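You operate a simulated robot arm through the tools that you are given. There is no shell and no other tool. Be economical: measure what you need, move in short steps, check, and stop when the job is done.

Carry out the task below with a simulated robot arm. There is one attempt and no reset: what you move stays moved.

JOB
Run the gravity table empty, stop it, then empty outlet 1 into its pan.
Fine: first stop the cylinder and shut the outlet rod; the table's long black window is clear when it stops; lever down again.

The check looks at the end state, three seconds after you hand in, the way a careful person would. Anything else that was tipped, shoved, dropped, spilled or broken makes it a failure.

ROBOT AND FRAMES
A 7-joint arm with a two-finger parallel gripper, fixed in place. Base frame: the origin is at the foot of the arm, x ahead of it, y to its left, z up. Readings come in m, degrees, newtons and seconds.
Its first joint turns from -166.0 to 166.0 degrees. Payload 4.4 kg.
The TCP is the grasp point between the finger pads, 0.023 m short of the fingertips. In the tool frame z runs along the fingers and y along their closing line. The gripper opens to 0.094 m. The fingers are 0.038 m wide and 0.01 m thick; the gripper's body (0.054 by 0.096 m) begins 0.039 m behind the TCP.
Orientation is that of the tool frame in the base frame, as a unit quaternion [w, x, y, z]. With the fingers straight down and closing along the base's y, the tool's x points along the base's -x, its y along +y and its z along -z.

CONTROLS
- The arm moves only by the tool send_rows. Its argument "series" is a list that holds one entry, the list of rows, each a list of 7 numbers: the shift along the tool's x, y, z in mm, then the turn, a rotation vector about the tool's x, y, z in degrees, then the finger opening in mm, from 0 to 94. In form: [[[dx, dy, dz, ax, ay, az, fingers], ...]]. A call has 1 to 10 rows; each row is the pose to reach, as a shift and turn from the pose commanded when the call began, along the tool's axes at that moment. Rows are played at 5 a second. More than 0.05 m and 8.6 degrees between two rows, or a gripper value outside its range, and nothing of the call is played. A pose out of reach is approached as far as the arm can. The call stops where the force on the tool passes 90 N (or 10 N more than at its start, if that is more) or the arm is blocked; 0.2 s more then pass. The fingers move at their own pace (about 0.072 m/s each) and stop on an object; they squeeze with about 30 N. The grip force told is the motor's: it shows also when the fingers shut on nothing. Time passes only in rows, and 0.2 s behind the last, so rows that repeat a pose let the fingers close. The reply holds the time, the measured pose of the TCP, the force on the tool along the base axes, the opening and the grip force, in the units named above and with some noise, with the torque about the TCP (base axes, N m) and any sound that the robot's microphone picked up.
- Cameras (640 x 400 px; columns grow to the right, rows downward): "scene" is fixed at [0.2126, -0.5043, 1.5799]; the picture's right is [0.25, -0.97, 0.00], its down [-0.70, -0.18, -0.69] and it looks along [0.67, 0.17, -0.72] (base axes); focal length 214 px, centre (320, 200). "wrist" rides on the gripper at [0.086, 0.016, -0.075] in the tool frame; the picture's right is [-0.18, 0.98, 0.00], its down [-0.58, -0.11, -0.81] and it looks along [-0.79, -0.15, 0.59] (tool axes); focal length 243 px, centre (320, 200). There is no depth. A picture from a camera that has moved, and an enlarged one, comes with that camera's place and axes in the base frame and with its lens. The place of the scene camera against the robot may be out by one fixed shift of up to 0.012 m in any direction.
- get_image(camera): a new picture of that camera. It takes no simulated time.
- close_up(camera, box): a new picture of the part [left, top, right, bottom] of that camera's present view, enlarged. It takes no simulated time.
- hand_in(): hands the job in; it is judged then, once.

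Go step by step. Nothing tells you positions but the pictures and the camera data: compare them with the known pose of the tool, close in by small moves and look again before you grip or let go. The budget is 120 turns and 76 pictures, counting those below and the enlarged ones. Unless the task says otherwise, let go and move clear before handing in, and close with one line.

The tools are called after ">>>" as name(argument=value, ...) on one line, values as JSON. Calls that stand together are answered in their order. send_rows: Moves the arm, as the interface text tells. Its arguments: {"type":"object","properties":{"series":{"type":"array"}},"required":["series"]} The other tools are called the same way: get_image (camera) takes a picture; close_up (camera, box) takes an enlarged picture of a part of a camera's view; hand_in () hands the job in.

At the start:

```text
t: 0.0
tcp_pos: [0.6225, -0.0411, 1.4327]
tcp_rot: [0.0, 0.0, 1.0, -0.001]
force: [0.4, 0.2, -0.8]
torque: [0.01, -0.02, 0.0]
gripper_width: 0.0939
finger_force: 0.0
```

scene: 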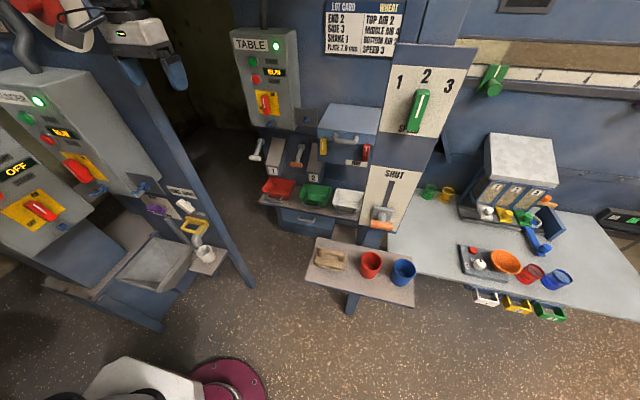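
wrist: 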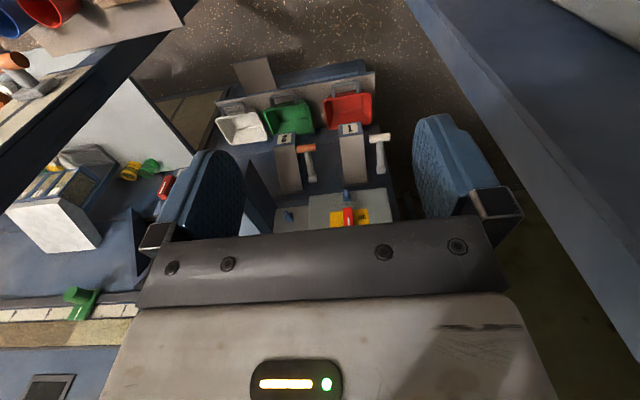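

I see a seed-cleaning line: a left panel (cylinder), a table panel with outlets 1 and 2, and a shut slot with a rod. I will look closer before moving.

>>> close_up(camera="scene", box=[0, 60, 240, 300])

>>> close_up(camera="scene", box=[225, 20, 465, 170])

>>> close_up(camera="scene", box=[235, 120, 435, 310])

>>> close_up(camera="scene", box=[430, 120, 640, 330])

>>> close_up(camera="scene", box=[420, 0, 640, 140])

```text
1.67 times, centred on (120, 180) of scene
camera zoom: at [0.2126, -0.5043, 1.5799], right [0.25, -0.97, 0.0], down [-0.7, -0.18, -0.69], along [0.67, 0.17, -0.72], focal length 358 px, centre (653, 233)
```

zoom: 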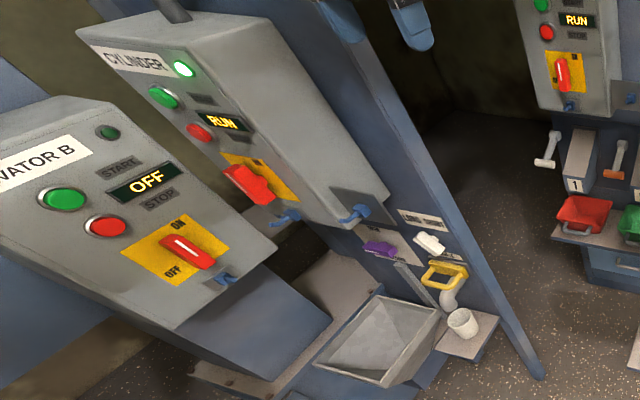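

```text
2.67 times, centred on (345, 95) of scene
camera zoom: at [0.2126, -0.5043, 1.5799], right [0.25, -0.97, 0.0], down [-0.7, -0.18, -0.69], along [0.67, 0.17, -0.72], focal length 572 px, centre (253, 480)
```

zoom: 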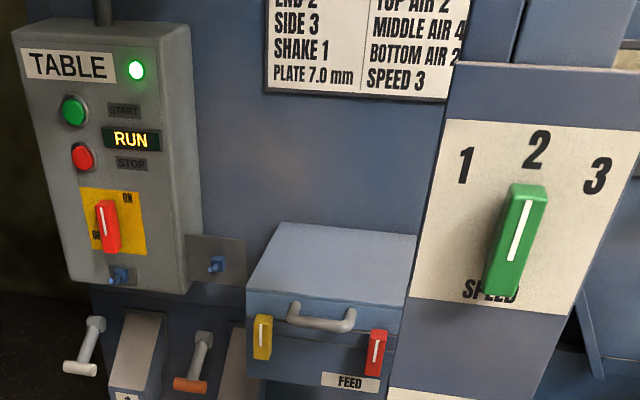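

```text
2.11 times, centred on (335, 215) of scene
camera zoom: at [0.2126, -0.5043, 1.5799], right [0.25, -0.97, 0.0], down [-0.7, -0.18, -0.69], along [0.67, 0.17, -0.72], focal length 452 px, centre (288, 168)
```

zoom: 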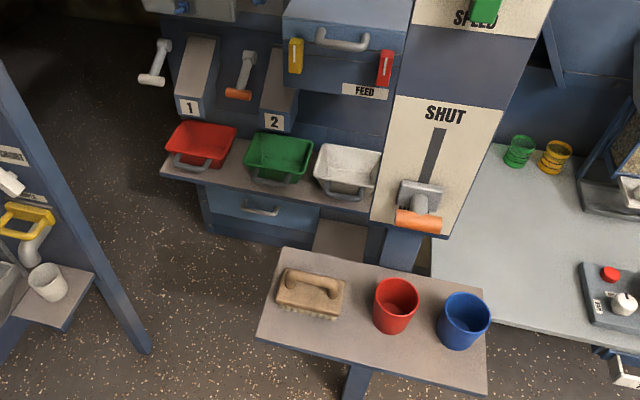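

```text
1.90 times, centred on (535, 225) of scene
camera zoom: at [0.2126, -0.5043, 1.5799], right [0.25, -0.97, 0.0], down [-0.7, -0.18, -0.69], along [0.67, 0.17, -0.72], focal length 408 px, centre (-90, 152)
```

zoom: 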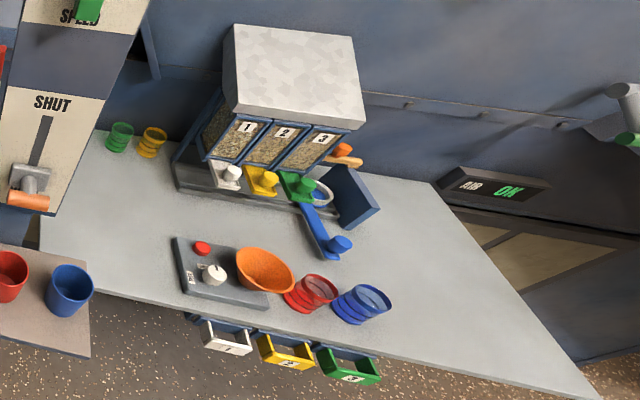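

```text
2.86 times, centred on (530, 70) of scene
camera zoom: at [0.2126, -0.5043, 1.5799], right [0.25, -0.97, 0.0], down [-0.7, -0.18, -0.69], along [0.67, 0.17, -0.72], focal length 613 px, centre (-280, 571)
```

zoom: 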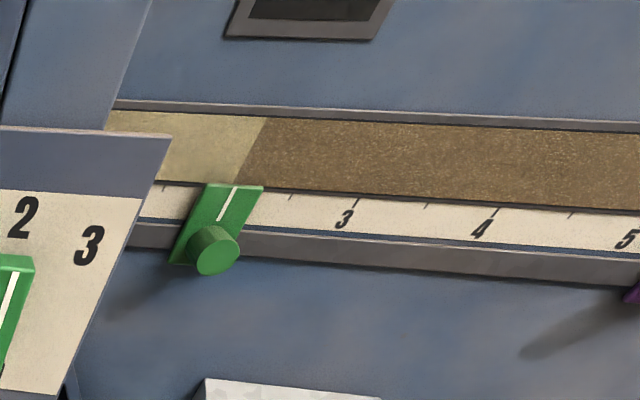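

>>> send_rows(series=[[[0, 0, 0, 0, 0, -8, 20], [0, 0, 0, 0, 0, -16, 0], [0, 0, 0, 0, 0, -24, 0], [0, 0, 0, 0, 0, -32, 0], [0, 0, 0, 0, 0, -40, 0], [0, 0, 0, 0, 0, -48, 0], [0, 0, 0, 0, 0, -56, 0], [0, 0, 0, 0, 0, -64, 0], [0, 0, 0, 0, 0, -72, 0], [0, 0, 0, 0, 0, -80, 0]]])

>>> get_image(camera="wrist")

>>> get_image(camera="scene")

```text
t: 2.2
tcp_pos: [0.6223, -0.0408, 1.4333]
tcp_rot: [-0.001, -0.643, 0.766, 0.0]
force: [0.2, 1.0, 0.2]
torque: [0.02, 0.01, 0.0]
gripper_width: 0.0
finger_force: 30.0
```

```text
68 pictures are left
camera wrist: at [0.5904, -0.1223, 1.5076], right [-0.94, 0.35, 0.0], down [0.21, 0.55, 0.81], along [0.28, 0.76, -0.59], focal length 243 px, centre (320, 200)
```

wrist: 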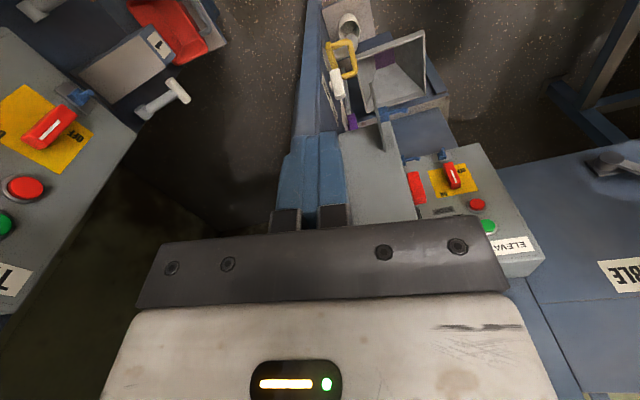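

```text
67 pictures are left
```

scene: 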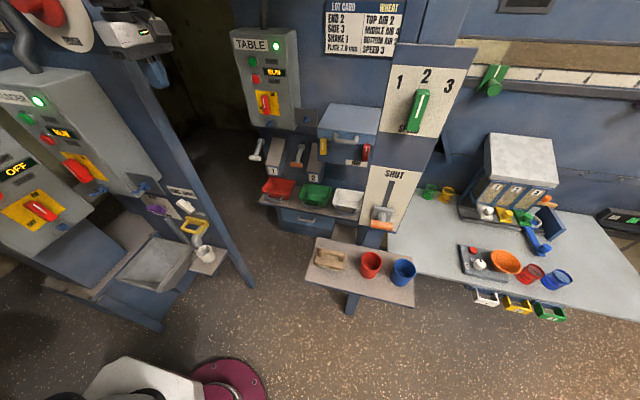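

The cylinder panel sits on the left near (0.53, 0.36, 1.16), with the table panel ahead near x 1.06. I'll spin the wrist so the camera ends up above the tool once it points forward.

>>> send_rows(series=[[[0, 0, 0, 0, 0, -8, 0], [0, 0, 0, 0, 0, -16, 0], [0, 0, 0, 0, 0, -24, 0], [0, 0, 0, 0, 0, -32, 0], [0, 0, 0, 0, 0, -40, 0], [0, 0, 0, 0, 0, -48, 0], [0, 0, 0, 0, 0, -56, 0], [0, 0, 0, 0, 0, -64, 0], [0, 0, 0, 0, 0, -72, 0], [0, 0, 0, 0, 0, -80, 0]]])

>>> send_rows(series=[[[0, 0, 0, 0, 0, -7, 0], [0, 0, 0, 0, 0, -14, 0], [0, 0, 0, 0, 0, -20, 0]]])

```text
t: 4.4
tcp_pos: [0.6215, -0.0409, 1.4325]
tcp_rot: [0.0, 0.985, -0.173, 0.0]
force: [0.6, 0.0, -1.2]
torque: [-0.04, -0.03, 0.0]
gripper_width: 0.0002
finger_force: 30.3
```

```text
t: 5.2
tcp_pos: [0.6224, -0.0111, 1.4329]
tcp_rot: [0.004, 0.997, -0.073, 0.0]
force: [-0.6, -0.3, -0.5]
torque: [-0.01, 0.0, 0.0]
gripper_width: 0.0002
finger_force: 29.3
out of reach, approached as far as the arm can: row 2, 3
```

>>> send_rows(series=[[[0, 0, 0, 0, 0, 8, 0], [0, 0, 0, 0, 0, 16, 0], [0, 0, 0, 0, 0, 24, 0], [0, 0, 0, 0, 0, 32, 0], [0, 0, 0, 0, 0, 40, 0]]])

```text
t: 6.4
tcp_pos: [0.6226, -0.0107, 1.4332]
tcp_rot: [0.004, 0.912, -0.41, 0.002]
force: [0.2, -0.6, 0.7]
torque: [-0.05, -0.02, 0.0]
gripper_width: 0.0
finger_force: 30.1
```

>>> send_rows(series=[[[0, 0, 0, 0, 0, 8.5, 0], [0, 0, 0, 0, 0, 17, 0], [0, 0, 0, 0, 0, 25.5, 0], [0, 0, 0, 0, 0, 34, 0], [0, 0, 0, 0, 0, 42.5, 0], [0, 0, 0, 0, 0, 51, 0], [0, 0, 0, 0, 0, 59.5, 0], [0, 0, 0, 0, 0, 68, 0], [0, 0, 0, 0, 0, 76.5, 0], [0, 0, 0, 0, 0, 85, 0]]])

>>> send_rows(series=[[[0, 0, 0, 0, 0, 8.5, 0], [0, 0, 0, 0, 0, 17, 0], [0, 0, 0, 0, 0, 25.5, 0], [0, 0, 0, 0, 0, 34, 0], [0, 0, 0, 0, 0, 42.5, 0], [0, 0, 0, 0, 0, 51, 0], [0, 0, 0, 0, 0, 59.5, 0], [0, 0, 0, 0, 0, 68, 0], [0, 0, 0, 0, 0, 76.5, 0], [0, 0, 0, 0, 0, 85, 0]]])

>>> send_rows(series=[[[0, 0, 0, 0, 0, 8.5, 0], [0, 0, 0, 0, 0, 17, 0], [0, 0, 0, 0, 0, 25.5, 0], [0, 0, 0, 0, 0, 34, 0], [0, 0, 0, 0, 0, 42.5, 0], [0, 0, 0, 0, 0, 51, 0]]])

```text
t: 8.6
tcp_pos: [0.6229, -0.0109, 1.4327]
tcp_rot: [-0.002, -0.395, 0.919, -0.005]
force: [-0.3, 0.3, -0.1]
torque: [0.02, -0.02, 0.01]
gripper_width: 0.0001
finger_force: 30.0
```

```text
t: 10.8
tcp_pos: [0.6227, -0.0111, 1.4329]
tcp_rot: [0.001, 0.331, 0.944, -0.005]
force: [0.3, -0.2, -0.3]
torque: [0.01, -0.02, 0.03]
gripper_width: 0.0001
finger_force: 30.4
```

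```text
t: 12.2
tcp_pos: [0.6234, -0.0124, 1.4346]
tcp_rot: [0.003, 0.704, 0.71, -0.004]
force: [0.1, 0.4, -0.4]
torque: [0.0, 0.01, 0.0]
gripper_width: 0.0001
finger_force: 29.6
```

>>> send_rows(series=[[[10, -8, 0, 0, 8, 0, 0], [20, -16, 0, 0, 16, 0, 0], [30, -24, 0, 0, 24, 0, 0], [40, -32, 0, 0, 32, 0, 0], [50, -40, 0, 0, 40, 0, 0], [60, -48, 0, 0, 48, 0, 0], [70, -56, 0, 0, 56, 0, 0], [80, -64, 0, 0, 64, 0, 0], [90, -72, 0, 0, 72, 0, 0], [100, -78, 0, 0, 80, 0, 0]]])

>>> get_image(camera="wrist")

>>> get_image(camera="scene")

```text
t: 14.4
tcp_pos: [0.543, 0.0877, 1.4321]
tcp_rot: [-0.455, 0.541, 0.546, 0.451]
force: [-0.7, 0.5, -0.5]
torque: [0.03, 0.0, 0.01]
gripper_width: 0.0
finger_force: 29.8
```

```text
66 pictures are left
camera wrist: at [0.5596, 0.0318, 1.5314], right [0.98, -0.02, -0.18], down [-0.1, -0.9, -0.43], along [-0.15, 0.44, -0.89], focal length 243 px, centre (320, 200)
```

wrist: 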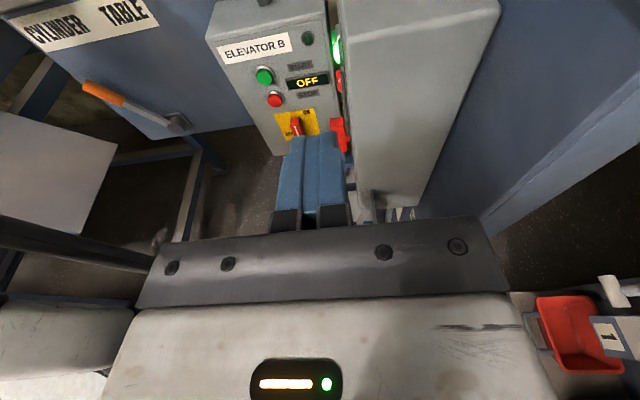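

```text
65 pictures are left
```

scene: 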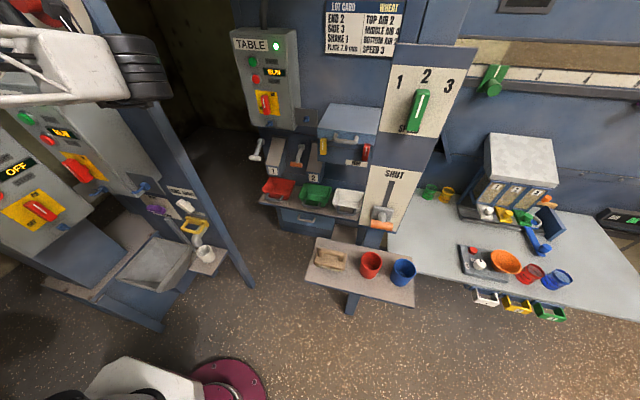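

The cylinder panel faces -x, and I estimate its STOP button at about (0.55, 0.395, 1.25). I'll turn the tool to point obliquely at it, keeping the camera above.

>>> send_rows(series=[[[-4, -13, 2, -7.4, 0, 1.3, 0], [-8, -26, 4, -14.8, 0, 2.6, 0], [-12, -39, 6, -22.2, 0, 3.9, 0], [-16, -52, 8, -29.6, 0, 5.2, 0], [-20, -65, 10, -37, 0, 6.5, 0], [-24, -78, 12, -44.4, 0, 7.8, 0], [-28, -91, 14, -51.8, 0, 9.1, 0], [-30, -103, 15, -59.1, 0, 10.4, 0]]])

>>> get_image(camera="wrist")

```text
t: 16.2
tcp_pos: [0.4404, 0.0955, 1.3994]
tcp_rot: [-0.166, 0.74, 0.205, 0.618]
force: [0.7, 0.1, -0.2]
torque: [0.02, -0.01, 0.01]
gripper_width: 0.0001
finger_force: 30.1
```

```text
64 pictures are left
camera wrist: at [0.398, 0.0545, 1.4994], right [0.47, -0.87, -0.17], down [-0.83, -0.36, -0.43], along [0.31, 0.35, -0.89], focal length 243 px, centre (320, 200)
```

wrist: 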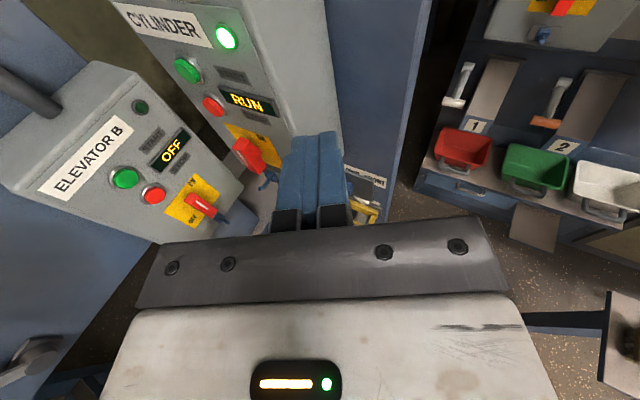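

The view is now clear and confirms STOP at about (0.555, 0.39, 1.252). I'll move to a standoff in front of it.

>>> send_rows(series=[[[-12, -25, 23, 0, 0, 0, 0], [-25, -49, 46, 0, 0, 0, 0], [-37, -74, 69, 0, 0, 0, 0], [-50, -98, 91, 0, 0, 0, 0], [-62, -123, 114, 0, 0, 0, 0], [-74, -147, 137, 0, 0, 0, 0], [-87, -172, 160, 0, 0, 0, 0], [-99, -196, 183, 0, 0, 0, 0]]])

>>> get_image(camera="wrist")

>>> get_image(camera="scene")

```text
t: 18.0
tcp_pos: [0.4814, 0.3467, 1.2707]
tcp_rot: [-0.166, 0.74, 0.205, 0.619]
force: [0.1, -0.4, 0.2]
torque: [-0.01, -0.04, 0.02]
gripper_width: 0.0001
finger_force: 30.1
```

```text
63 pictures are left
camera wrist: at [0.4386, 0.305, 1.3684], right [0.47, -0.86, -0.17], down [-0.83, -0.36, -0.43], along [0.31, 0.35, -0.89], focal length 243 px, centre (320, 200)
```

wrist: 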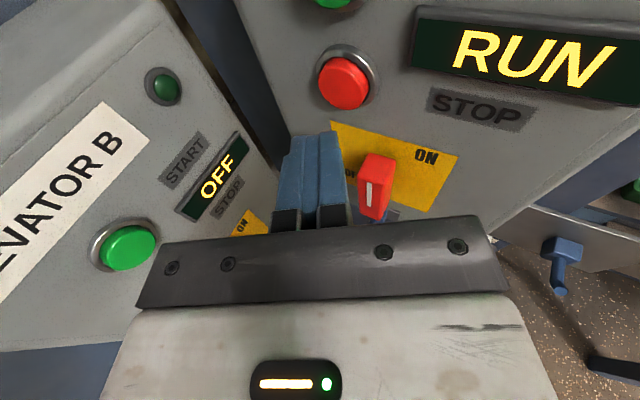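

```text
62 pictures are left
```

scene: 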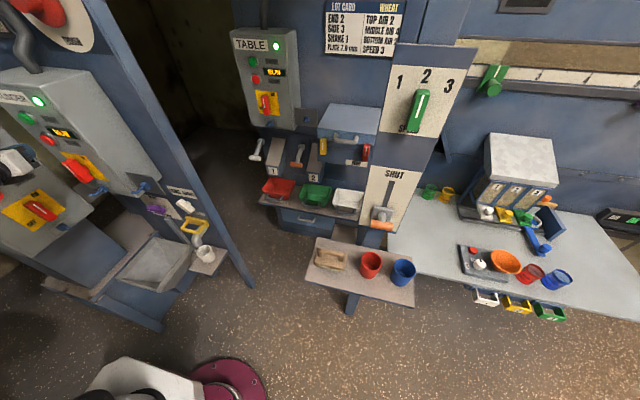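

>>> send_rows(series=[[[2, 6, 20, 0, 0, 0, 0], [4, 11, 38, 0, 0, 0, 0], [5, 14, 49, 0, 0, 0, 0]]])

>>> get_image(camera="wrist")

```text
t: 18.8
tcp_pos: [0.5299, 0.3594, 1.2655]
tcp_rot: [-0.166, 0.74, 0.205, 0.619]
force: [-14.7, -2.3, 2.9]
torque: [0.04, -0.21, 0.0]
gripper_width: 0.0
finger_force: 30.3
heard: click
```

```text
61 pictures are left
camera wrist: at [0.4871, 0.3179, 1.3648], right [0.47, -0.86, -0.17], down [-0.83, -0.37, -0.43], along [0.31, 0.35, -0.89], focal length 243 px, centre (320, 200)
```

wrist: 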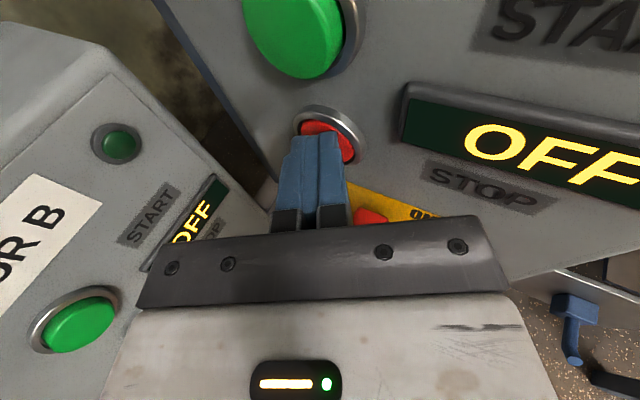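

The cylinder display reads OFF. I'll back away and look at the items around the cylinder's lower part to identify the outlet rod.

>>> send_rows(series=[[[-3, -8, -35, 0, 0, 0, 0], [-2, -5, -70, 0, 0, 0, 0], [10, 20, -100, 0, 0, 0, 0], [20, 55, -130, 0, 0, 0, 0], [35, 90, -155, 0, 0, 0, 0], [50, 125, -180, 0, 0, 0, 0], [65, 155, -205, 0, 0, 0, 0], [85, 182, -232, 0, 0, 0, 0]]])

>>> close_up(camera="scene", box=[120, 160, 240, 290])

>>> close_up(camera="scene", box=[350, 40, 470, 250])

>>> get_image(camera="wrist")

```text
t: 20.6
tcp_pos: [0.4399, 0.0962, 1.3916]
tcp_rot: [-0.166, 0.74, 0.205, 0.619]
force: [0.6, -0.4, -0.2]
torque: [-0.05, 0.01, 0.03]
gripper_width: 0.0001
finger_force: 30.4
```

```text
3.08 times, centred on (180, 225) of scene
camera zoom: at [0.2126, -0.5043, 1.5799], right [0.25, -0.97, 0.0], down [-0.7, -0.18, -0.69], along [0.67, 0.17, -0.72], focal length 660 px, centre (751, 123)
```

zoom: 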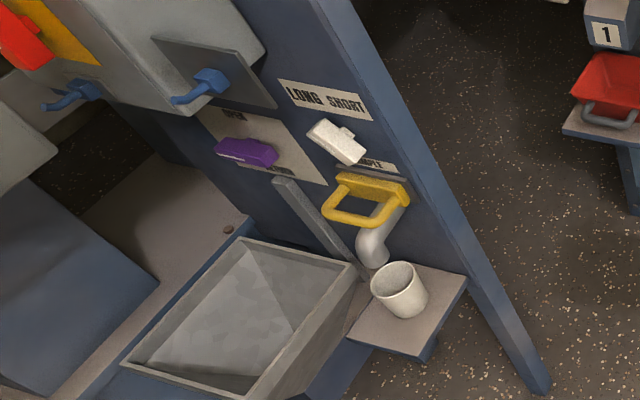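

```text
1.90 times, centred on (410, 145) of scene
camera zoom: at [0.2126, -0.5043, 1.5799], right [0.25, -0.97, 0.0], down [-0.7, -0.18, -0.69], along [0.67, 0.17, -0.72], focal length 408 px, centre (149, 305)
```

zoom: 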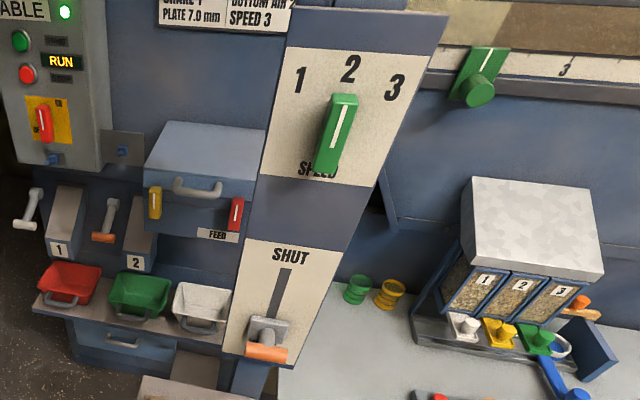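

```text
58 pictures are left
camera wrist: at [0.3977, 0.0539, 1.4901], right [0.47, -0.86, -0.17], down [-0.83, -0.37, -0.43], along [0.31, 0.35, -0.89], focal length 243 px, centre (320, 200)
```

wrist: 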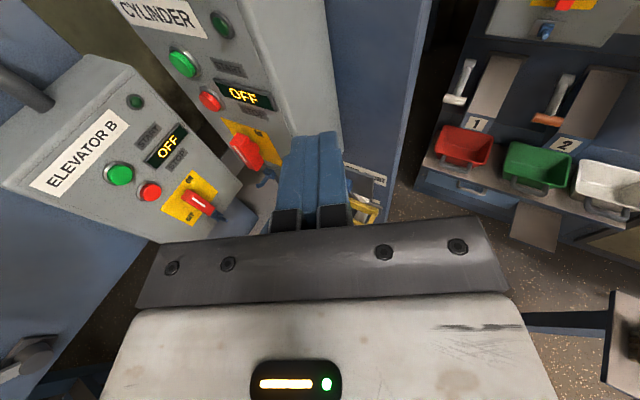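

>>> send_rows(series=[[[-40, 17, -3, 0, 0, 0, 0], [-80, 34, -6, 0, 0, 0, 0], [-120, 51, -9, 0, 0, 0, 0], [-160, 68, -12, 0, 0, 0, 0], [-197, 86, -16, 0, 0, 0, 0]]])

>>> get_image(camera="wrist")

```text
t: 21.8
tcp_pos: [0.4402, -0.0061, 1.201]
tcp_rot: [-0.166, 0.74, 0.206, 0.619]
force: [-0.2, -0.3, -0.7]
torque: [0.01, -0.03, 0.02]
gripper_width: 0.0001
finger_force: 29.7
```

```text
57 pictures are left
camera wrist: at [0.3983, -0.0473, 1.3005], right [0.47, -0.86, -0.17], down [-0.83, -0.37, -0.43], along [0.31, 0.35, -0.89], focal length 243 px, centre (320, 200)
```

wrist: 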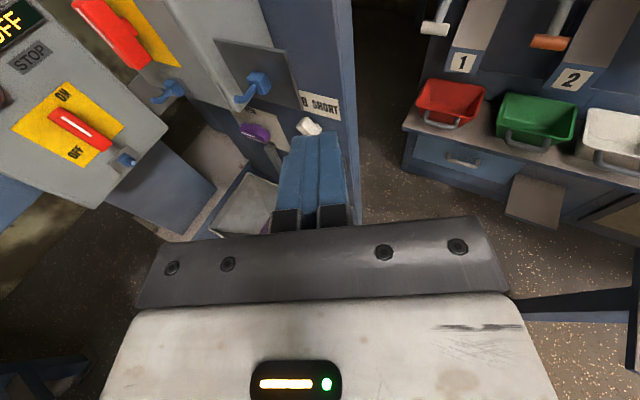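

>>> close_up(camera="scene", box=[142, 192, 192, 222])

>>> close_up(camera="scene", box=[360, 160, 420, 240])

```text
12.80 times, centred on (167, 207) of scene
camera zoom: at [0.2126, -0.5043, 1.5799], right [0.25, -0.97, 0.0], down [-0.7, -0.18, -0.69], along [0.67, 0.17, -0.72], focal length 2745 px, centre (2278, 110)
```

zoom: 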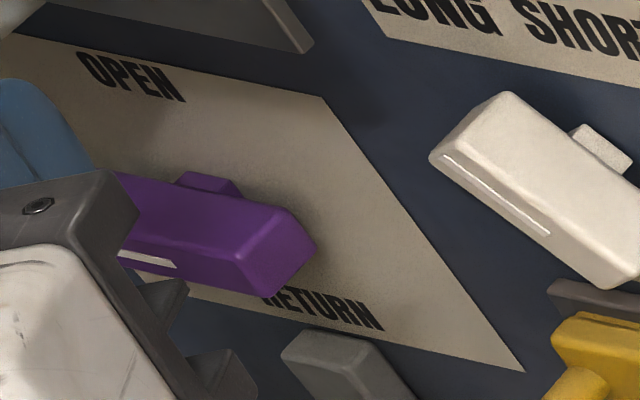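

```text
5.00 times, centred on (390, 200) of scene
camera zoom: at [0.2126, -0.5043, 1.5799], right [0.25, -0.97, 0.0], down [-0.7, -0.18, -0.69], along [0.67, 0.17, -0.72], focal length 1072 px, centre (-30, 200)
```

zoom: 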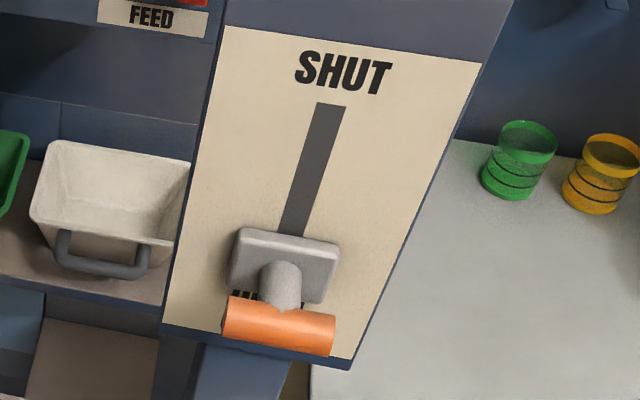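

The SHUT plate with the orange rod is what I need; it's on a stand to the right. I'll turn to face +x and locate it.

>>> send_rows(series=[[[7, 33, -9, -4.9, 0, 0.9, 0], [14, 66, -18, -9.8, 0, 1.8, 0], [21, 99, -27, -14.7, 0, 2.7, 0], [28, 132, -37, -19.7, 0, 3.6, 0], [34, 165, -46, -24.6, 0, 4.5, 0], [39, 197, -55, -29.5, 0, 5.4, 0]]])

>>> get_image(camera="wrist")

```text
t: 23.2
tcp_pos: [0.5004, -0.1989, 1.2528]
tcp_rot: [-0.001, 0.765, 0.007, 0.644]
force: [-0.3, 0.5, -0.1]
torque: [-0.03, -0.02, 0.0]
gripper_width: 0.0
finger_force: 30.4
```

```text
54 pictures are left
camera wrist: at [0.4411, -0.2141, 1.3513], right [-0.02, -0.98, -0.17], down [-0.9, 0.1, -0.43], along [0.44, 0.15, -0.88], focal length 243 px, centre (320, 200)
```

wrist: 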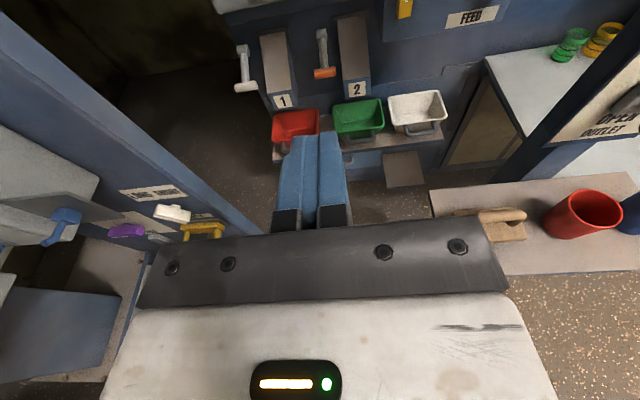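

>>> send_rows(series=[[[0, 45, 0, 0, 0, 0, 0], [0, 90, 0, 0, 0, 0, 0], [0, 135, 0, 0, 0, 0, 0], [0, 180, 0, 0, 0, 0, 0], [0, 225, 0, 0, 0, 0, 0], [0, 270, 0, 0, 0, 0, 0]]])

>>> get_image(camera="wrist")

```text
t: 23.9
tcp_pos: [0.5342, -0.1949, 1.2913]
tcp_rot: [-0.046, 0.745, 0.09, 0.659]
force: [-1.1, 0.0, 0.3]
torque: [0.01, -0.06, -0.01]
gripper_width: 0.0
finger_force: 30.2
stopped in row 3: the arm was blocked; the commanded pose is now the measured one
```

```text
53 pictures are left
camera wrist: at [0.4744, -0.2167, 1.3875], right [0.17, -0.98, -0.13], down [-0.87, -0.09, -0.48], along [0.46, 0.2, -0.87], focal length 243 px, centre (320, 200)
```

wrist: 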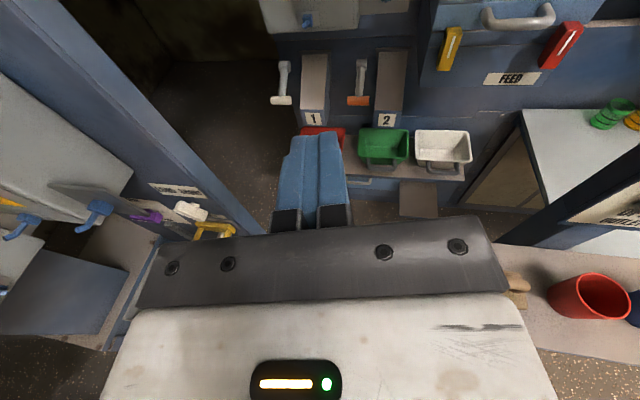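

Joint 7 has hit its limit. I'll roll the tool back the other way, about 270 degrees, so the right-hand side becomes reachable with the camera above.

>>> send_rows(series=[[[0, 0, 0, 0, 0, -8.5, 0], [0, 0, 0, 0, 0, -17, 0], [0, 0, 0, 0, 0, -25.5, 0], [0, 0, 0, 0, 0, -34, 0], [0, 0, 0, 0, 0, -42.5, 0], [0, 0, 0, 0, 0, -51, 0], [0, 0, 0, 0, 0, -59.5, 0], [0, 0, 0, 0, 0, -68, 0], [0, 0, 0, 0, 0, -76.5, 0], [0, 0, 0, 0, 0, -85, 0]]])

>>> send_rows(series=[[[0, 0, 0, 0, 0, -8.5, 0], [0, 0, 0, 0, 0, -17, 0], [0, 0, 0, 0, 0, -25.5, 0], [0, 0, 0, 0, 0, -34, 0], [0, 0, 0, 0, 0, -42.5, 0], [0, 0, 0, 0, 0, -51, 0], [0, 0, 0, 0, 0, -59.5, 0], [0, 0, 0, 0, 0, -68, 0], [0, 0, 0, 0, 0, -76.5, 0], [0, 0, 0, 0, 0, -85, 0]]])

>>> send_rows(series=[[[0, 0, 0, 0, 0, -8.5, 0], [0, 0, 0, 0, 0, -17, 0], [0, 0, 0, 0, 0, -25.5, 0], [0, 0, 0, 0, 0, -34, 0], [0, 0, 0, 0, 0, -42.5, 0], [0, 0, 0, 0, 0, -51, 0], [0, 0, 0, 0, 0, -59.5, 0], [0, 0, 0, 0, 0, -68, 0], [0, 0, 0, 0, 0, -76.5, 0], [0, 0, 0, 0, 0, -85, 0]]])

```text
t: 26.1
tcp_pos: [0.535, -0.1983, 1.2845]
tcp_rot: [0.41, 0.492, 0.571, 0.514]
force: [0.1, 0.0, -0.2]
torque: [-0.01, -0.01, 0.03]
gripper_width: 0.0001
finger_force: 29.8
```

```text
t: 28.3
tcp_pos: [0.5392, -0.2022, 1.2798]
tcp_rot: [0.647, -0.02, 0.755, 0.106]
force: [-0.1, 0.9, 0.0]
torque: [0.01, 0.02, 0.0]
gripper_width: 0.0
finger_force: 29.8
```

```text
t: 30.7
tcp_pos: [0.5593, -0.1759, 1.2667]
tcp_rot: [0.558, -0.541, 0.534, -0.332]
force: [-0.3, 0.3, 0.3]
torque: [-0.01, 0.0, 0.03]
gripper_width: 0.0001
finger_force: 30.1
stopped in row 10: the arm was blocked; the commanded pose is now the measured one
```

>>> send_rows(series=[[[37, -6, -20, 1.2, 4.8, 0.8, 0], [75, -12, -40, 2.4, 9.6, 1.6, 0], [112, -18, -60, 3.6, 14.4, 2.3, 0], [149, -24, -80, 4.7, 19.1, 3.1, 0], [187, -30, -100, 5.9, 23.9, 3.9, 0], [224, -36, -120, 7.1, 28.7, 4.6, 0]]])

>>> get_image(camera="wrist")

>>> get_image(camera="scene")

```text
t: 31.4
tcp_pos: [0.5705, -0.1872, 1.2724]
tcp_rot: [0.552, -0.528, 0.544, -0.347]
force: [-0.3, -0.6, 0.4]
torque: [0.04, -0.01, 0.05]
gripper_width: 0.0
finger_force: 30.0
stopped in row 3: the arm was blocked; the commanded pose is now the measured one
```

```text
52 pictures are left
camera wrist: at [0.5092, -0.2809, 1.2471], right [-0.22, 0.37, -0.9], down [-0.86, 0.37, 0.36], along [0.47, 0.85, 0.24], focal length 243 px, centre (320, 200)
```

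wrist: 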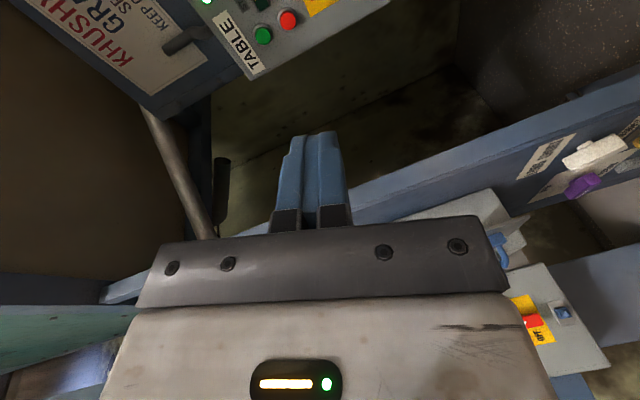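

```text
51 pictures are left
```

scene: 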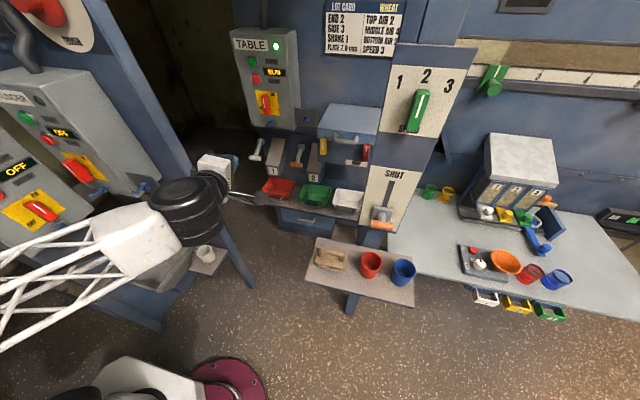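

The arm's elbow has wound into an awkward posture. I'll go back up to a tool-down pose and unwind from there.

>>> send_rows(series=[[[-9, -11, -5, -8, 0, 0, 0], [-17, -21, -10, -16, 0, 0, 0], [-26, -32, -14, -24, 0, 0, 0], [-34, -43, -19, -32, 0, 0, 0], [-43, -54, -24, -40, 0, 0, 0], [-51, -64, -29, -48, 0, 0, 0], [-60, -75, -34, -56, 0, 0, 0], [-68, -86, -38, -64, 0, 0, 0], [-77, -96, -43, -72, 0, 0, 0], [-85, -107, -48, -80, 0, 0, 0]]])

>>> get_image(camera="scene")

```text
t: 33.6
tcp_pos: [0.5245, -0.1351, 1.4043]
tcp_rot: [-0.081, 0.756, -0.645, -0.079]
force: [-0.7, 0.2, 0.5]
torque: [0.02, -0.02, -0.01]
gripper_width: 0.0
finger_force: 30.0
```

```text
50 pictures are left
```

scene: 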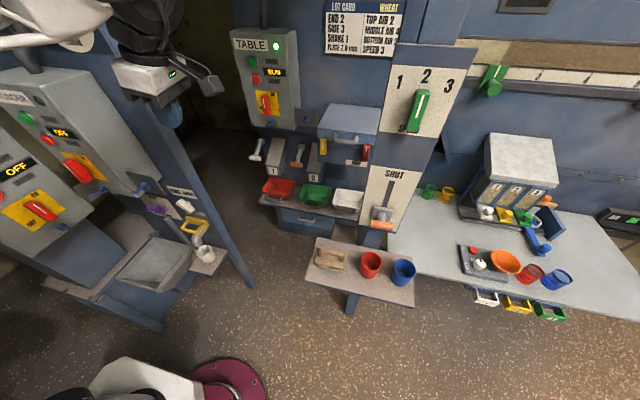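

>>> send_rows(series=[[[41, 13, -10, 0, 0, 0, 0], [82, 26, -20, 0, 0, 0, 0], [123, 39, -29, 0, 0, 0, 0], [164, 52, -39, 0, 0, 0, 0], [206, 65, -49, 0, 0, 0, 0], [247, 78, -58, 0, 0, 0, 0], [288, 91, -68, 0, 0, 0, 0], [329, 104, -78, 0, 0, 0, 0]]])

>>> get_image(camera="scene")

```text
t: 35.4
tcp_pos: [0.4746, -0.4872, 1.4014]
tcp_rot: [-0.082, 0.756, -0.645, -0.08]
force: [0.6, 0.1, -0.1]
torque: [-0.02, 0.02, -0.01]
gripper_width: 0.0001
finger_force: 29.8
```

```text
49 pictures are left
```

scene: 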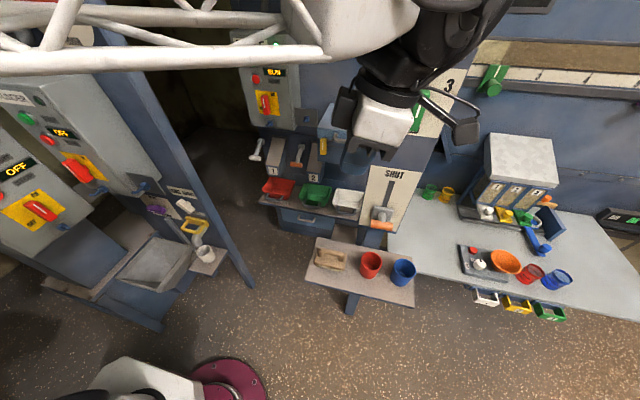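

>>> send_rows(series=[[[0, 5, 0, 8, 0, 0, 0], [0, 10, 0, 16, 0, 0, 0], [0, 15, 0, 24, 0, 0, 0], [0, 20, 0, 32, 0, 0, 0], [0, 25, 0, 40, 0, 0, 0], [0, 30, 0, 48, 0, 0, 0], [0, 35, 0, 56, 0, 0, 0], [0, 40, 0, 64, 0, 0, 0], [0, 45, 0, 72, 0, 0, 0]]])

>>> get_image(camera="wrist")

>>> get_image(camera="scene")

```text
t: 37.4
tcp_pos: [0.4734, -0.5864, 1.2388]
tcp_rot: [0.533, -0.524, 0.629, -0.212]
force: [-0.8, 0.9, -3.4]
torque: [0.04, -0.16, -0.03]
gripper_width: 0.0003
finger_force: 29.8
stopped in row 9: the arm was blocked; the commanded pose is now the measured one
```

```text
48 pictures are left
camera wrist: at [0.4097, -0.6785, 1.2122], right [-0.45, 0.52, -0.73], down [-0.74, 0.24, 0.63], along [0.5, 0.82, 0.28], focal length 243 px, centre (320, 200)
```

wrist: 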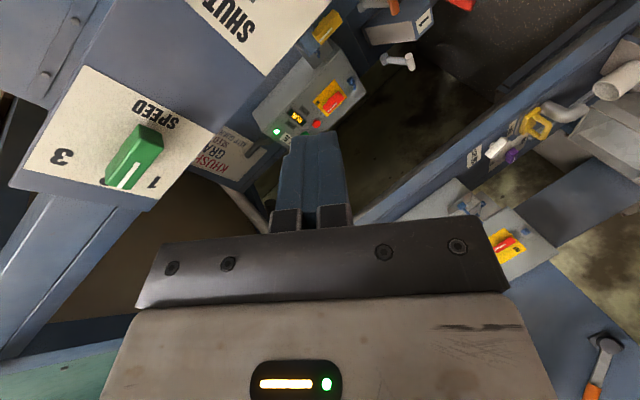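

```text
47 pictures are left
```

scene: 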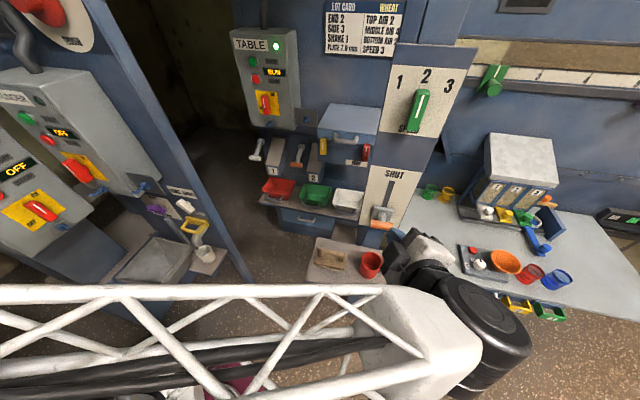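

The SHUT plate is at about (0.66, -0.58), with the orange bar at about (0.61, -0.583, 1.10) and roughly 0.1 m of travel upward. I'll unwind to a natural wrist posture: tool pitched 45° down and forward, fingers closing along y.

>>> send_rows(series=[[[-28, -9, -8, -7, 0, 0, 0], [-56, -18, -16, -14, 0, 0, 0], [-85, -27, -23, -21, 0, 0, 0], [-114, -36, -31, -28, 0, 0, 0], [-142, -45, -39, -35, 0, 0, 0], [-171, -54, -47, -42, 0, 0, 0], [-200, -62, -54, -50, 0, 0, 0]]])

```text
t: 39.0
tcp_pos: [0.4318, -0.4592, 1.3825]
tcp_rot: [-0.263, 0.695, -0.663, -0.086]
force: [-0.2, 0.1, -0.5]
torque: [-0.04, -0.01, -0.01]
gripper_width: 0.0
finger_force: 30.2
```

>>> send_rows(series=[[[12, 3, 4, 4.24, -0.1, 7.47, 0], [25, 7, 8, 8.5, -0.2, 14.9, 0], [37, 10, 12, 12.7, -0.4, 22.4, 0], [50, 13, 16, 17, -0.5, 29.9, 0], [62, 16, 20, 21.2, -0.6, 37.4, 0], [75, 20, 23, 25.4, -0.7, 44.8, 0], [87, 23, 27, 29.7, -0.8, 52.3, 0], [100, 26, 31, 33.9, -1, 59.8, 0], [112, 30, 35, 38.2, -1.1, 67.2, 0], [125, 33, 39, 42.4, -1.2, 74.7, 0]]])

>>> get_image(camera="wrist")

>>> get_image(camera="scene")

```text
t: 41.4
tcp_pos: [0.4299, -0.5533, 1.2677]
tcp_rot: [0.381, -0.026, 0.924, 0.013]
force: [-0.1, 0.0, 0.0]
torque: [-0.02, 0.03, 0.01]
gripper_width: 0.0
finger_force: 30.1
stopped in row 10: the arm was blocked; the commanded pose is now the measured one
```

```text
46 pictures are left
camera wrist: at [0.3155, -0.5425, 1.261], right [0.07, 0.99, 0.13], down [-0.15, -0.12, 0.98], along [0.99, -0.09, 0.14], focal length 243 px, centre (320, 200)
```

wrist: 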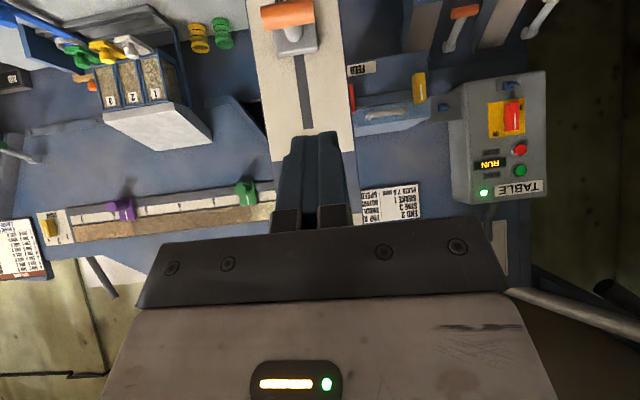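

```text
45 pictures are left
```

scene: 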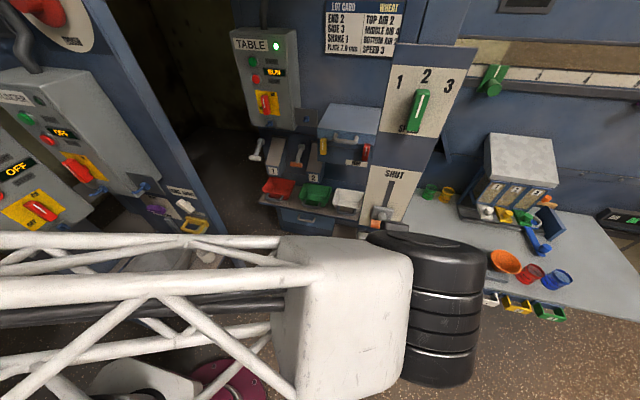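

Posture is good and the bar triangulates to about (0.615, -0.581, 1.09). I'll open the fingers and approach along the tool axis so they straddle the bar's ends.

>>> send_rows(series=[[[-1, -9, 30, 0, 0, 0, 60], [-2, -17, 60, 0, 0, 0, 90], [-3, -25, 90, 0, 0, 0, 90], [-4, -32, 120, 0, 0, 0, 90], [-5, -38, 145, 0, 0, 0, 90]]])

>>> get_image(camera="wrist")

```text
t: 42.6
tcp_pos: [0.5384, -0.5842, 1.1719]
tcp_rot: [0.382, -0.027, 0.924, 0.011]
force: [-0.2, 0.1, 0.3]
torque: [0.01, 0.01, 0.01]
gripper_width: 0.0901
finger_force: 0.1
```

```text
44 pictures are left
camera wrist: at [0.4233, -0.5735, 1.165], right [0.07, 0.99, 0.13], down [-0.15, -0.12, 0.98], along [0.99, -0.09, 0.14], focal length 243 px, centre (320, 200)
```

wrist: 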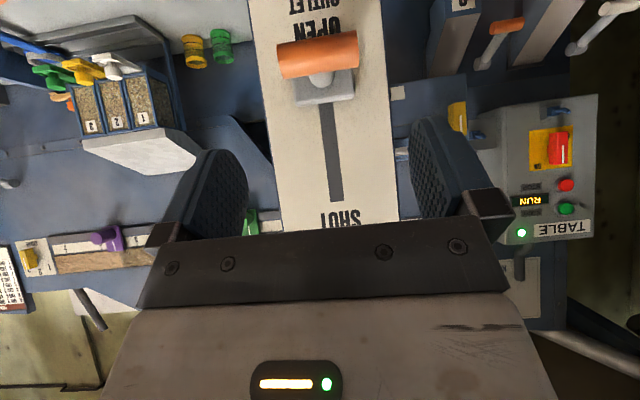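

>>> send_rows(series=[[[1, 0, 30, 0, 0, 0, 90], [2, 0, 60, 0, 0, 0, 90], [3, 0, 90, 0, 0, 0, 90], [4, 0, 110, 0, 0, 0, 90]]])

>>> get_image(camera="wrist")

```text
t: 43.6
tcp_pos: [0.6124, -0.5782, 1.0912]
tcp_rot: [0.381, -0.028, 0.924, 0.011]
force: [-0.2, 0.4, 0.7]
torque: [-0.02, 0.01, -0.02]
gripper_width: 0.0902
finger_force: 0.1
```

```text
43 pictures are left
camera wrist: at [0.4974, -0.5679, 1.0847], right [0.07, 0.99, 0.13], down [-0.15, -0.12, 0.98], along [0.99, -0.09, 0.14], focal length 243 px, centre (320, 200)
```

wrist: 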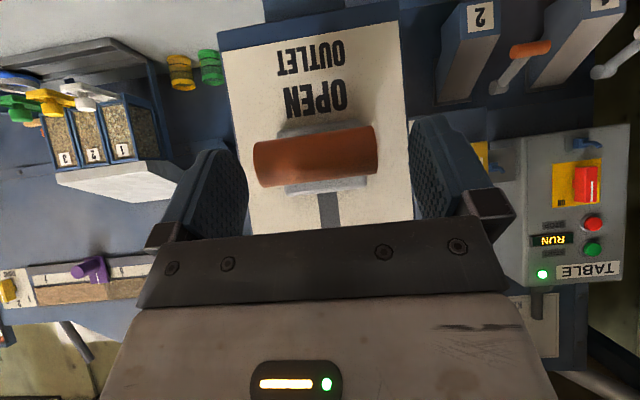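

>>> send_rows(series=[[[0, 0, 7, 0, 0, 0, 90], [0, 0, 13, 0, 0, 0, 90], [0, 0, 13, 0, 0, 0, 66], [0, 0, 13, 0, 0, 0, 55], [0, 0, 13, 0, 0, 0, 50], [0, 0, 13, 0, 0, 0, 50]]])

>>> get_image(camera="wrist")

```text
t: 45.0
tcp_pos: [0.6214, -0.5796, 1.0843]
tcp_rot: [0.382, -0.025, 0.924, 0.01]
force: [9.8, -69.8, -0.4]
torque: [-0.43, -0.05, -0.32]
gripper_width: 0.0842
finger_force: 45.0
```

```text
42 pictures are left
camera wrist: at [0.5063, -0.5694, 1.0756], right [0.07, 0.99, 0.13], down [-0.15, -0.12, 0.98], along [0.99, -0.09, 0.14], focal length 243 px, centre (320, 200)
```

wrist: 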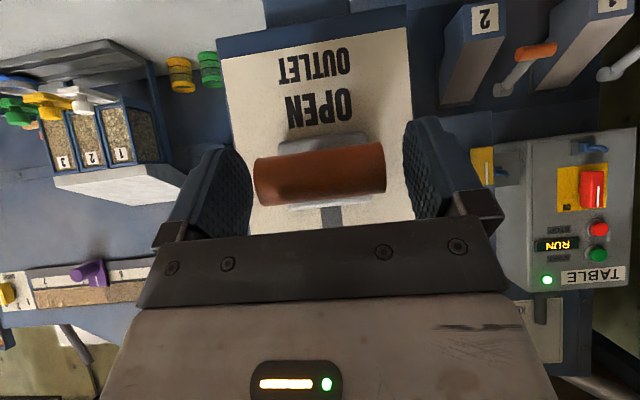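

The -y finger touched first, so the tool sits about 4 mm too far to +y. I'll open, shift and re-close.

>>> send_rows(series=[[[0, 0, 0, 0, 0, 0, 90], [0, -4.5, 0, 0, 0, 0, 90], [0, -4.5, 0, 0, 0, 0, 82], [0, -4.5, 0, 0, 0, 0, 75], [0, -4.5, 0, 0, 0, 0, 68]]])

```text
t: 46.2
tcp_pos: [0.6211, -0.5818, 1.0825]
tcp_rot: [0.381, -0.028, 0.924, 0.012]
force: [-5.4, 40.2, -2.7]
torque: [-0.07, 0.31, 0.35]
gripper_width: 0.086
finger_force: 20.7
```

>>> send_rows(series=[[[0, 1.6, 0, 0, 0, 0, 70], [0, 1.6, 0, 0, 0, 0, 70], [0, 1.6, 0, 0, 0, 0, 70]]])

>>> get_image(camera="wrist")

```text
t: 47.0
tcp_pos: [0.6221, -0.5799, 1.0825]
tcp_rot: [0.382, -0.028, 0.924, 0.012]
force: [2.1, 33.9, -0.8]
torque: [-0.03, -0.01, 0.08]
gripper_width: 0.0851
finger_force: 17.0
```

```text
41 pictures are left
camera wrist: at [0.5069, -0.5701, 1.0748], right [0.07, 0.99, 0.13], down [-0.15, -0.12, 0.98], along [0.99, -0.09, 0.14], focal length 243 px, centre (320, 200)
```

wrist: 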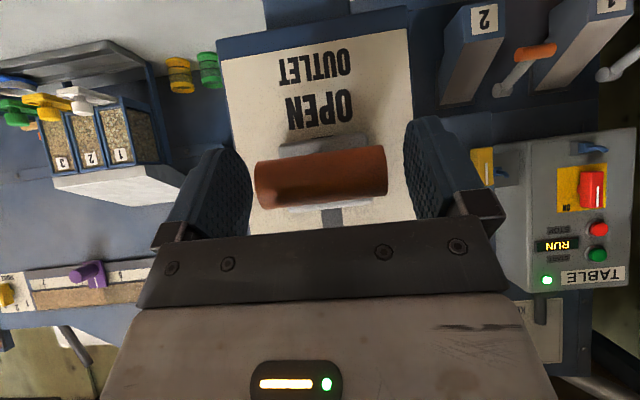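

>>> send_rows(series=[[[-7, 1.6, -7, 0, 0, 0, 65], [-14, 1.6, -14, 0, 0, 0, 65], [-21, 1.6, -21, 0, 0, 0, 65], [-28, 1.6, -28, 0, 0, 0, 65]]])

>>> get_image(camera="wrist")

```text
t: 48.0
tcp_pos: [0.6214, -0.5812, 1.123]
tcp_rot: [0.381, -0.027, 0.924, 0.01]
force: [10.3, -19.5, -2.4]
torque: [-0.62, 0.15, -0.22]
gripper_width: 0.0843
finger_force: 45.1
```

```text
40 pictures are left
camera wrist: at [0.5065, -0.5696, 1.1153], right [0.07, 0.99, 0.13], down [-0.15, -0.12, 0.98], along [0.99, -0.09, 0.14], focal length 243 px, centre (320, 200)
```

wrist: 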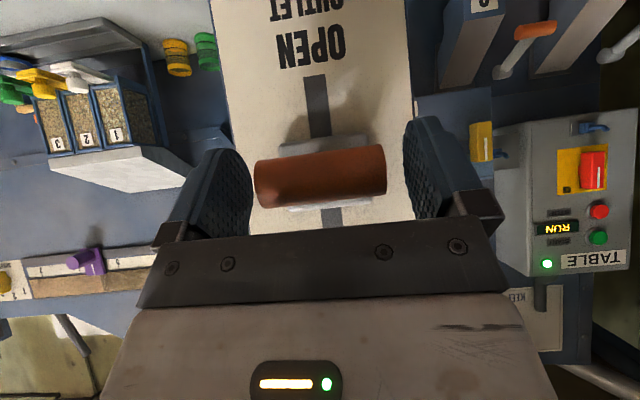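

The bar moved up with the gripper, so I'll keep lifting until it stops at the end of the slot.

>>> send_rows(series=[[[-7, 0, -7, 0, 0, 0, 65], [-14, 0, -14, 0, 0, 0, 65], [-21, 0, -21, 0, 0, 0, 65], [-28, 0, -28, 0, 0, 0, 65], [-35, 0, -35, 0, 0, 0, 65], [-42, 0, -42, 0, 0, 0, 65]]])

>>> get_image(camera="wrist")

```text
t: 49.4
tcp_pos: [0.6212, -0.5806, 1.181]
tcp_rot: [0.381, -0.026, 0.924, 0.011]
force: [-17.9, -18.9, -3.6]
torque: [0.38, 0.69, 0.3]
gripper_width: 0.0843
finger_force: 45.2
```

```text
39 pictures are left
camera wrist: at [0.5064, -0.5697, 1.1737], right [0.07, 0.99, 0.13], down [-0.15, -0.12, 0.98], along [0.99, -0.09, 0.14], focal length 243 px, centre (320, 200)
```

wrist: 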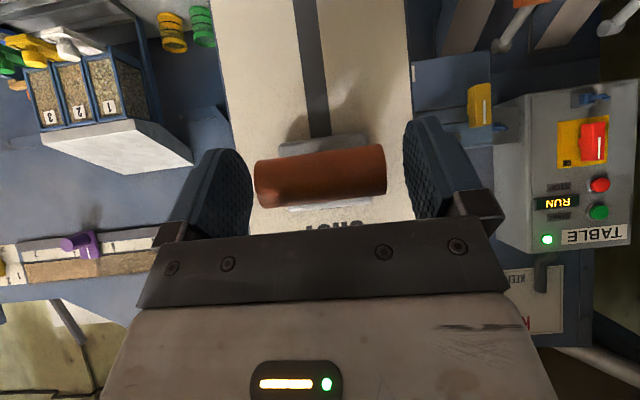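

>>> send_rows(series=[[[-3.5, 0, -3.5, 0, 0, 0, 65], [-7, 0, -7, 0, 0, 0, 65], [-10, 0, -10, 0, 0, 0, 65]]])

>>> close_up(camera="wrist", box=[200, 60, 440, 240])

>>> get_image(camera="scene")

```text
t: 50.2
tcp_pos: [0.6229, -0.5787, 1.2016]
tcp_rot: [0.383, -0.028, 0.923, 0.01]
force: [0.2, -20.2, -12.0]
torque: [-0.44, -0.01, -0.03]
gripper_width: 0.0845
finger_force: 28.2
```

```text
2.22 times, centred on (320, 150) of wrist
camera zoom: at [0.5074, -0.5696, 1.1922], right [0.07, 0.99, 0.13], down [-0.15, -0.11, 0.98], along [0.99, -0.09, 0.14], focal length 539 px, centre (320, 311)
```

zoom: 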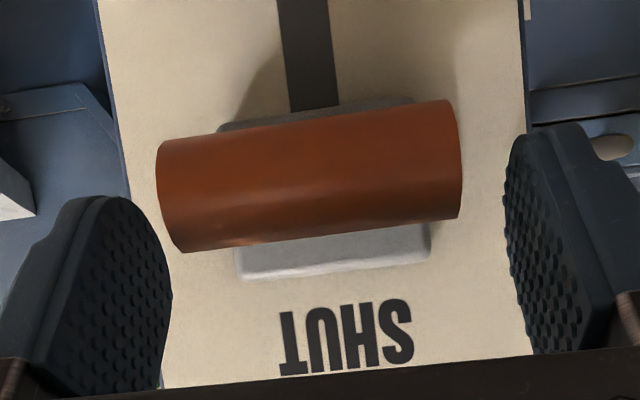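

```text
37 pictures are left
```

scene: 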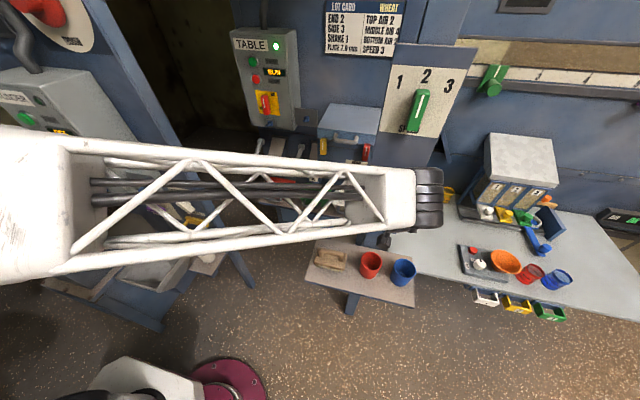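

The bar has reached its stop just under the SHUT text and the fingers slipped past it. I'll release, back off and check that it stays up.

>>> send_rows(series=[[[0, 0, 0, 0, 0, 0, 93], [0, 0, 0, 0, 0, 0, 93], [0, 0, -30, 0, 0, 0, 93], [0, 0, -65, 0, 0, 0, 93], [0, 0, -100, 0, 0, 0, 60], [0, 0, -130, 0, 0, 0, 30]]])

>>> get_image(camera="wrist")

```text
t: 51.6
tcp_pos: [0.5303, -0.5837, 1.2868]
tcp_rot: [0.382, -0.026, 0.924, 0.011]
force: [0.1, -0.2, -0.1]
torque: [-0.01, -0.01, 0.02]
gripper_width: 0.03
finger_force: 0.2
```

```text
36 pictures are left
camera wrist: at [0.4152, -0.574, 1.2796], right [0.07, 0.99, 0.13], down [-0.15, -0.12, 0.98], along [0.99, -0.09, 0.14], focal length 243 px, centre (320, 200)
```

wrist: 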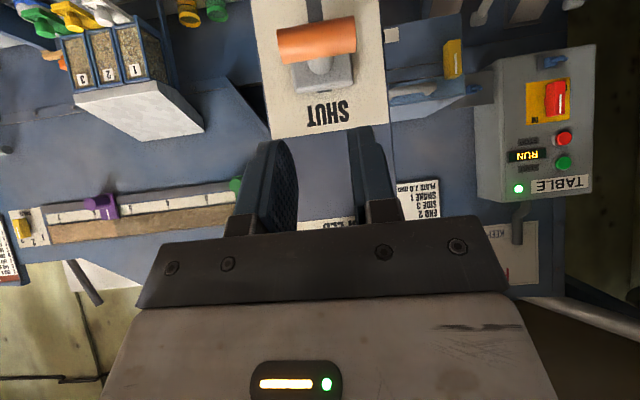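

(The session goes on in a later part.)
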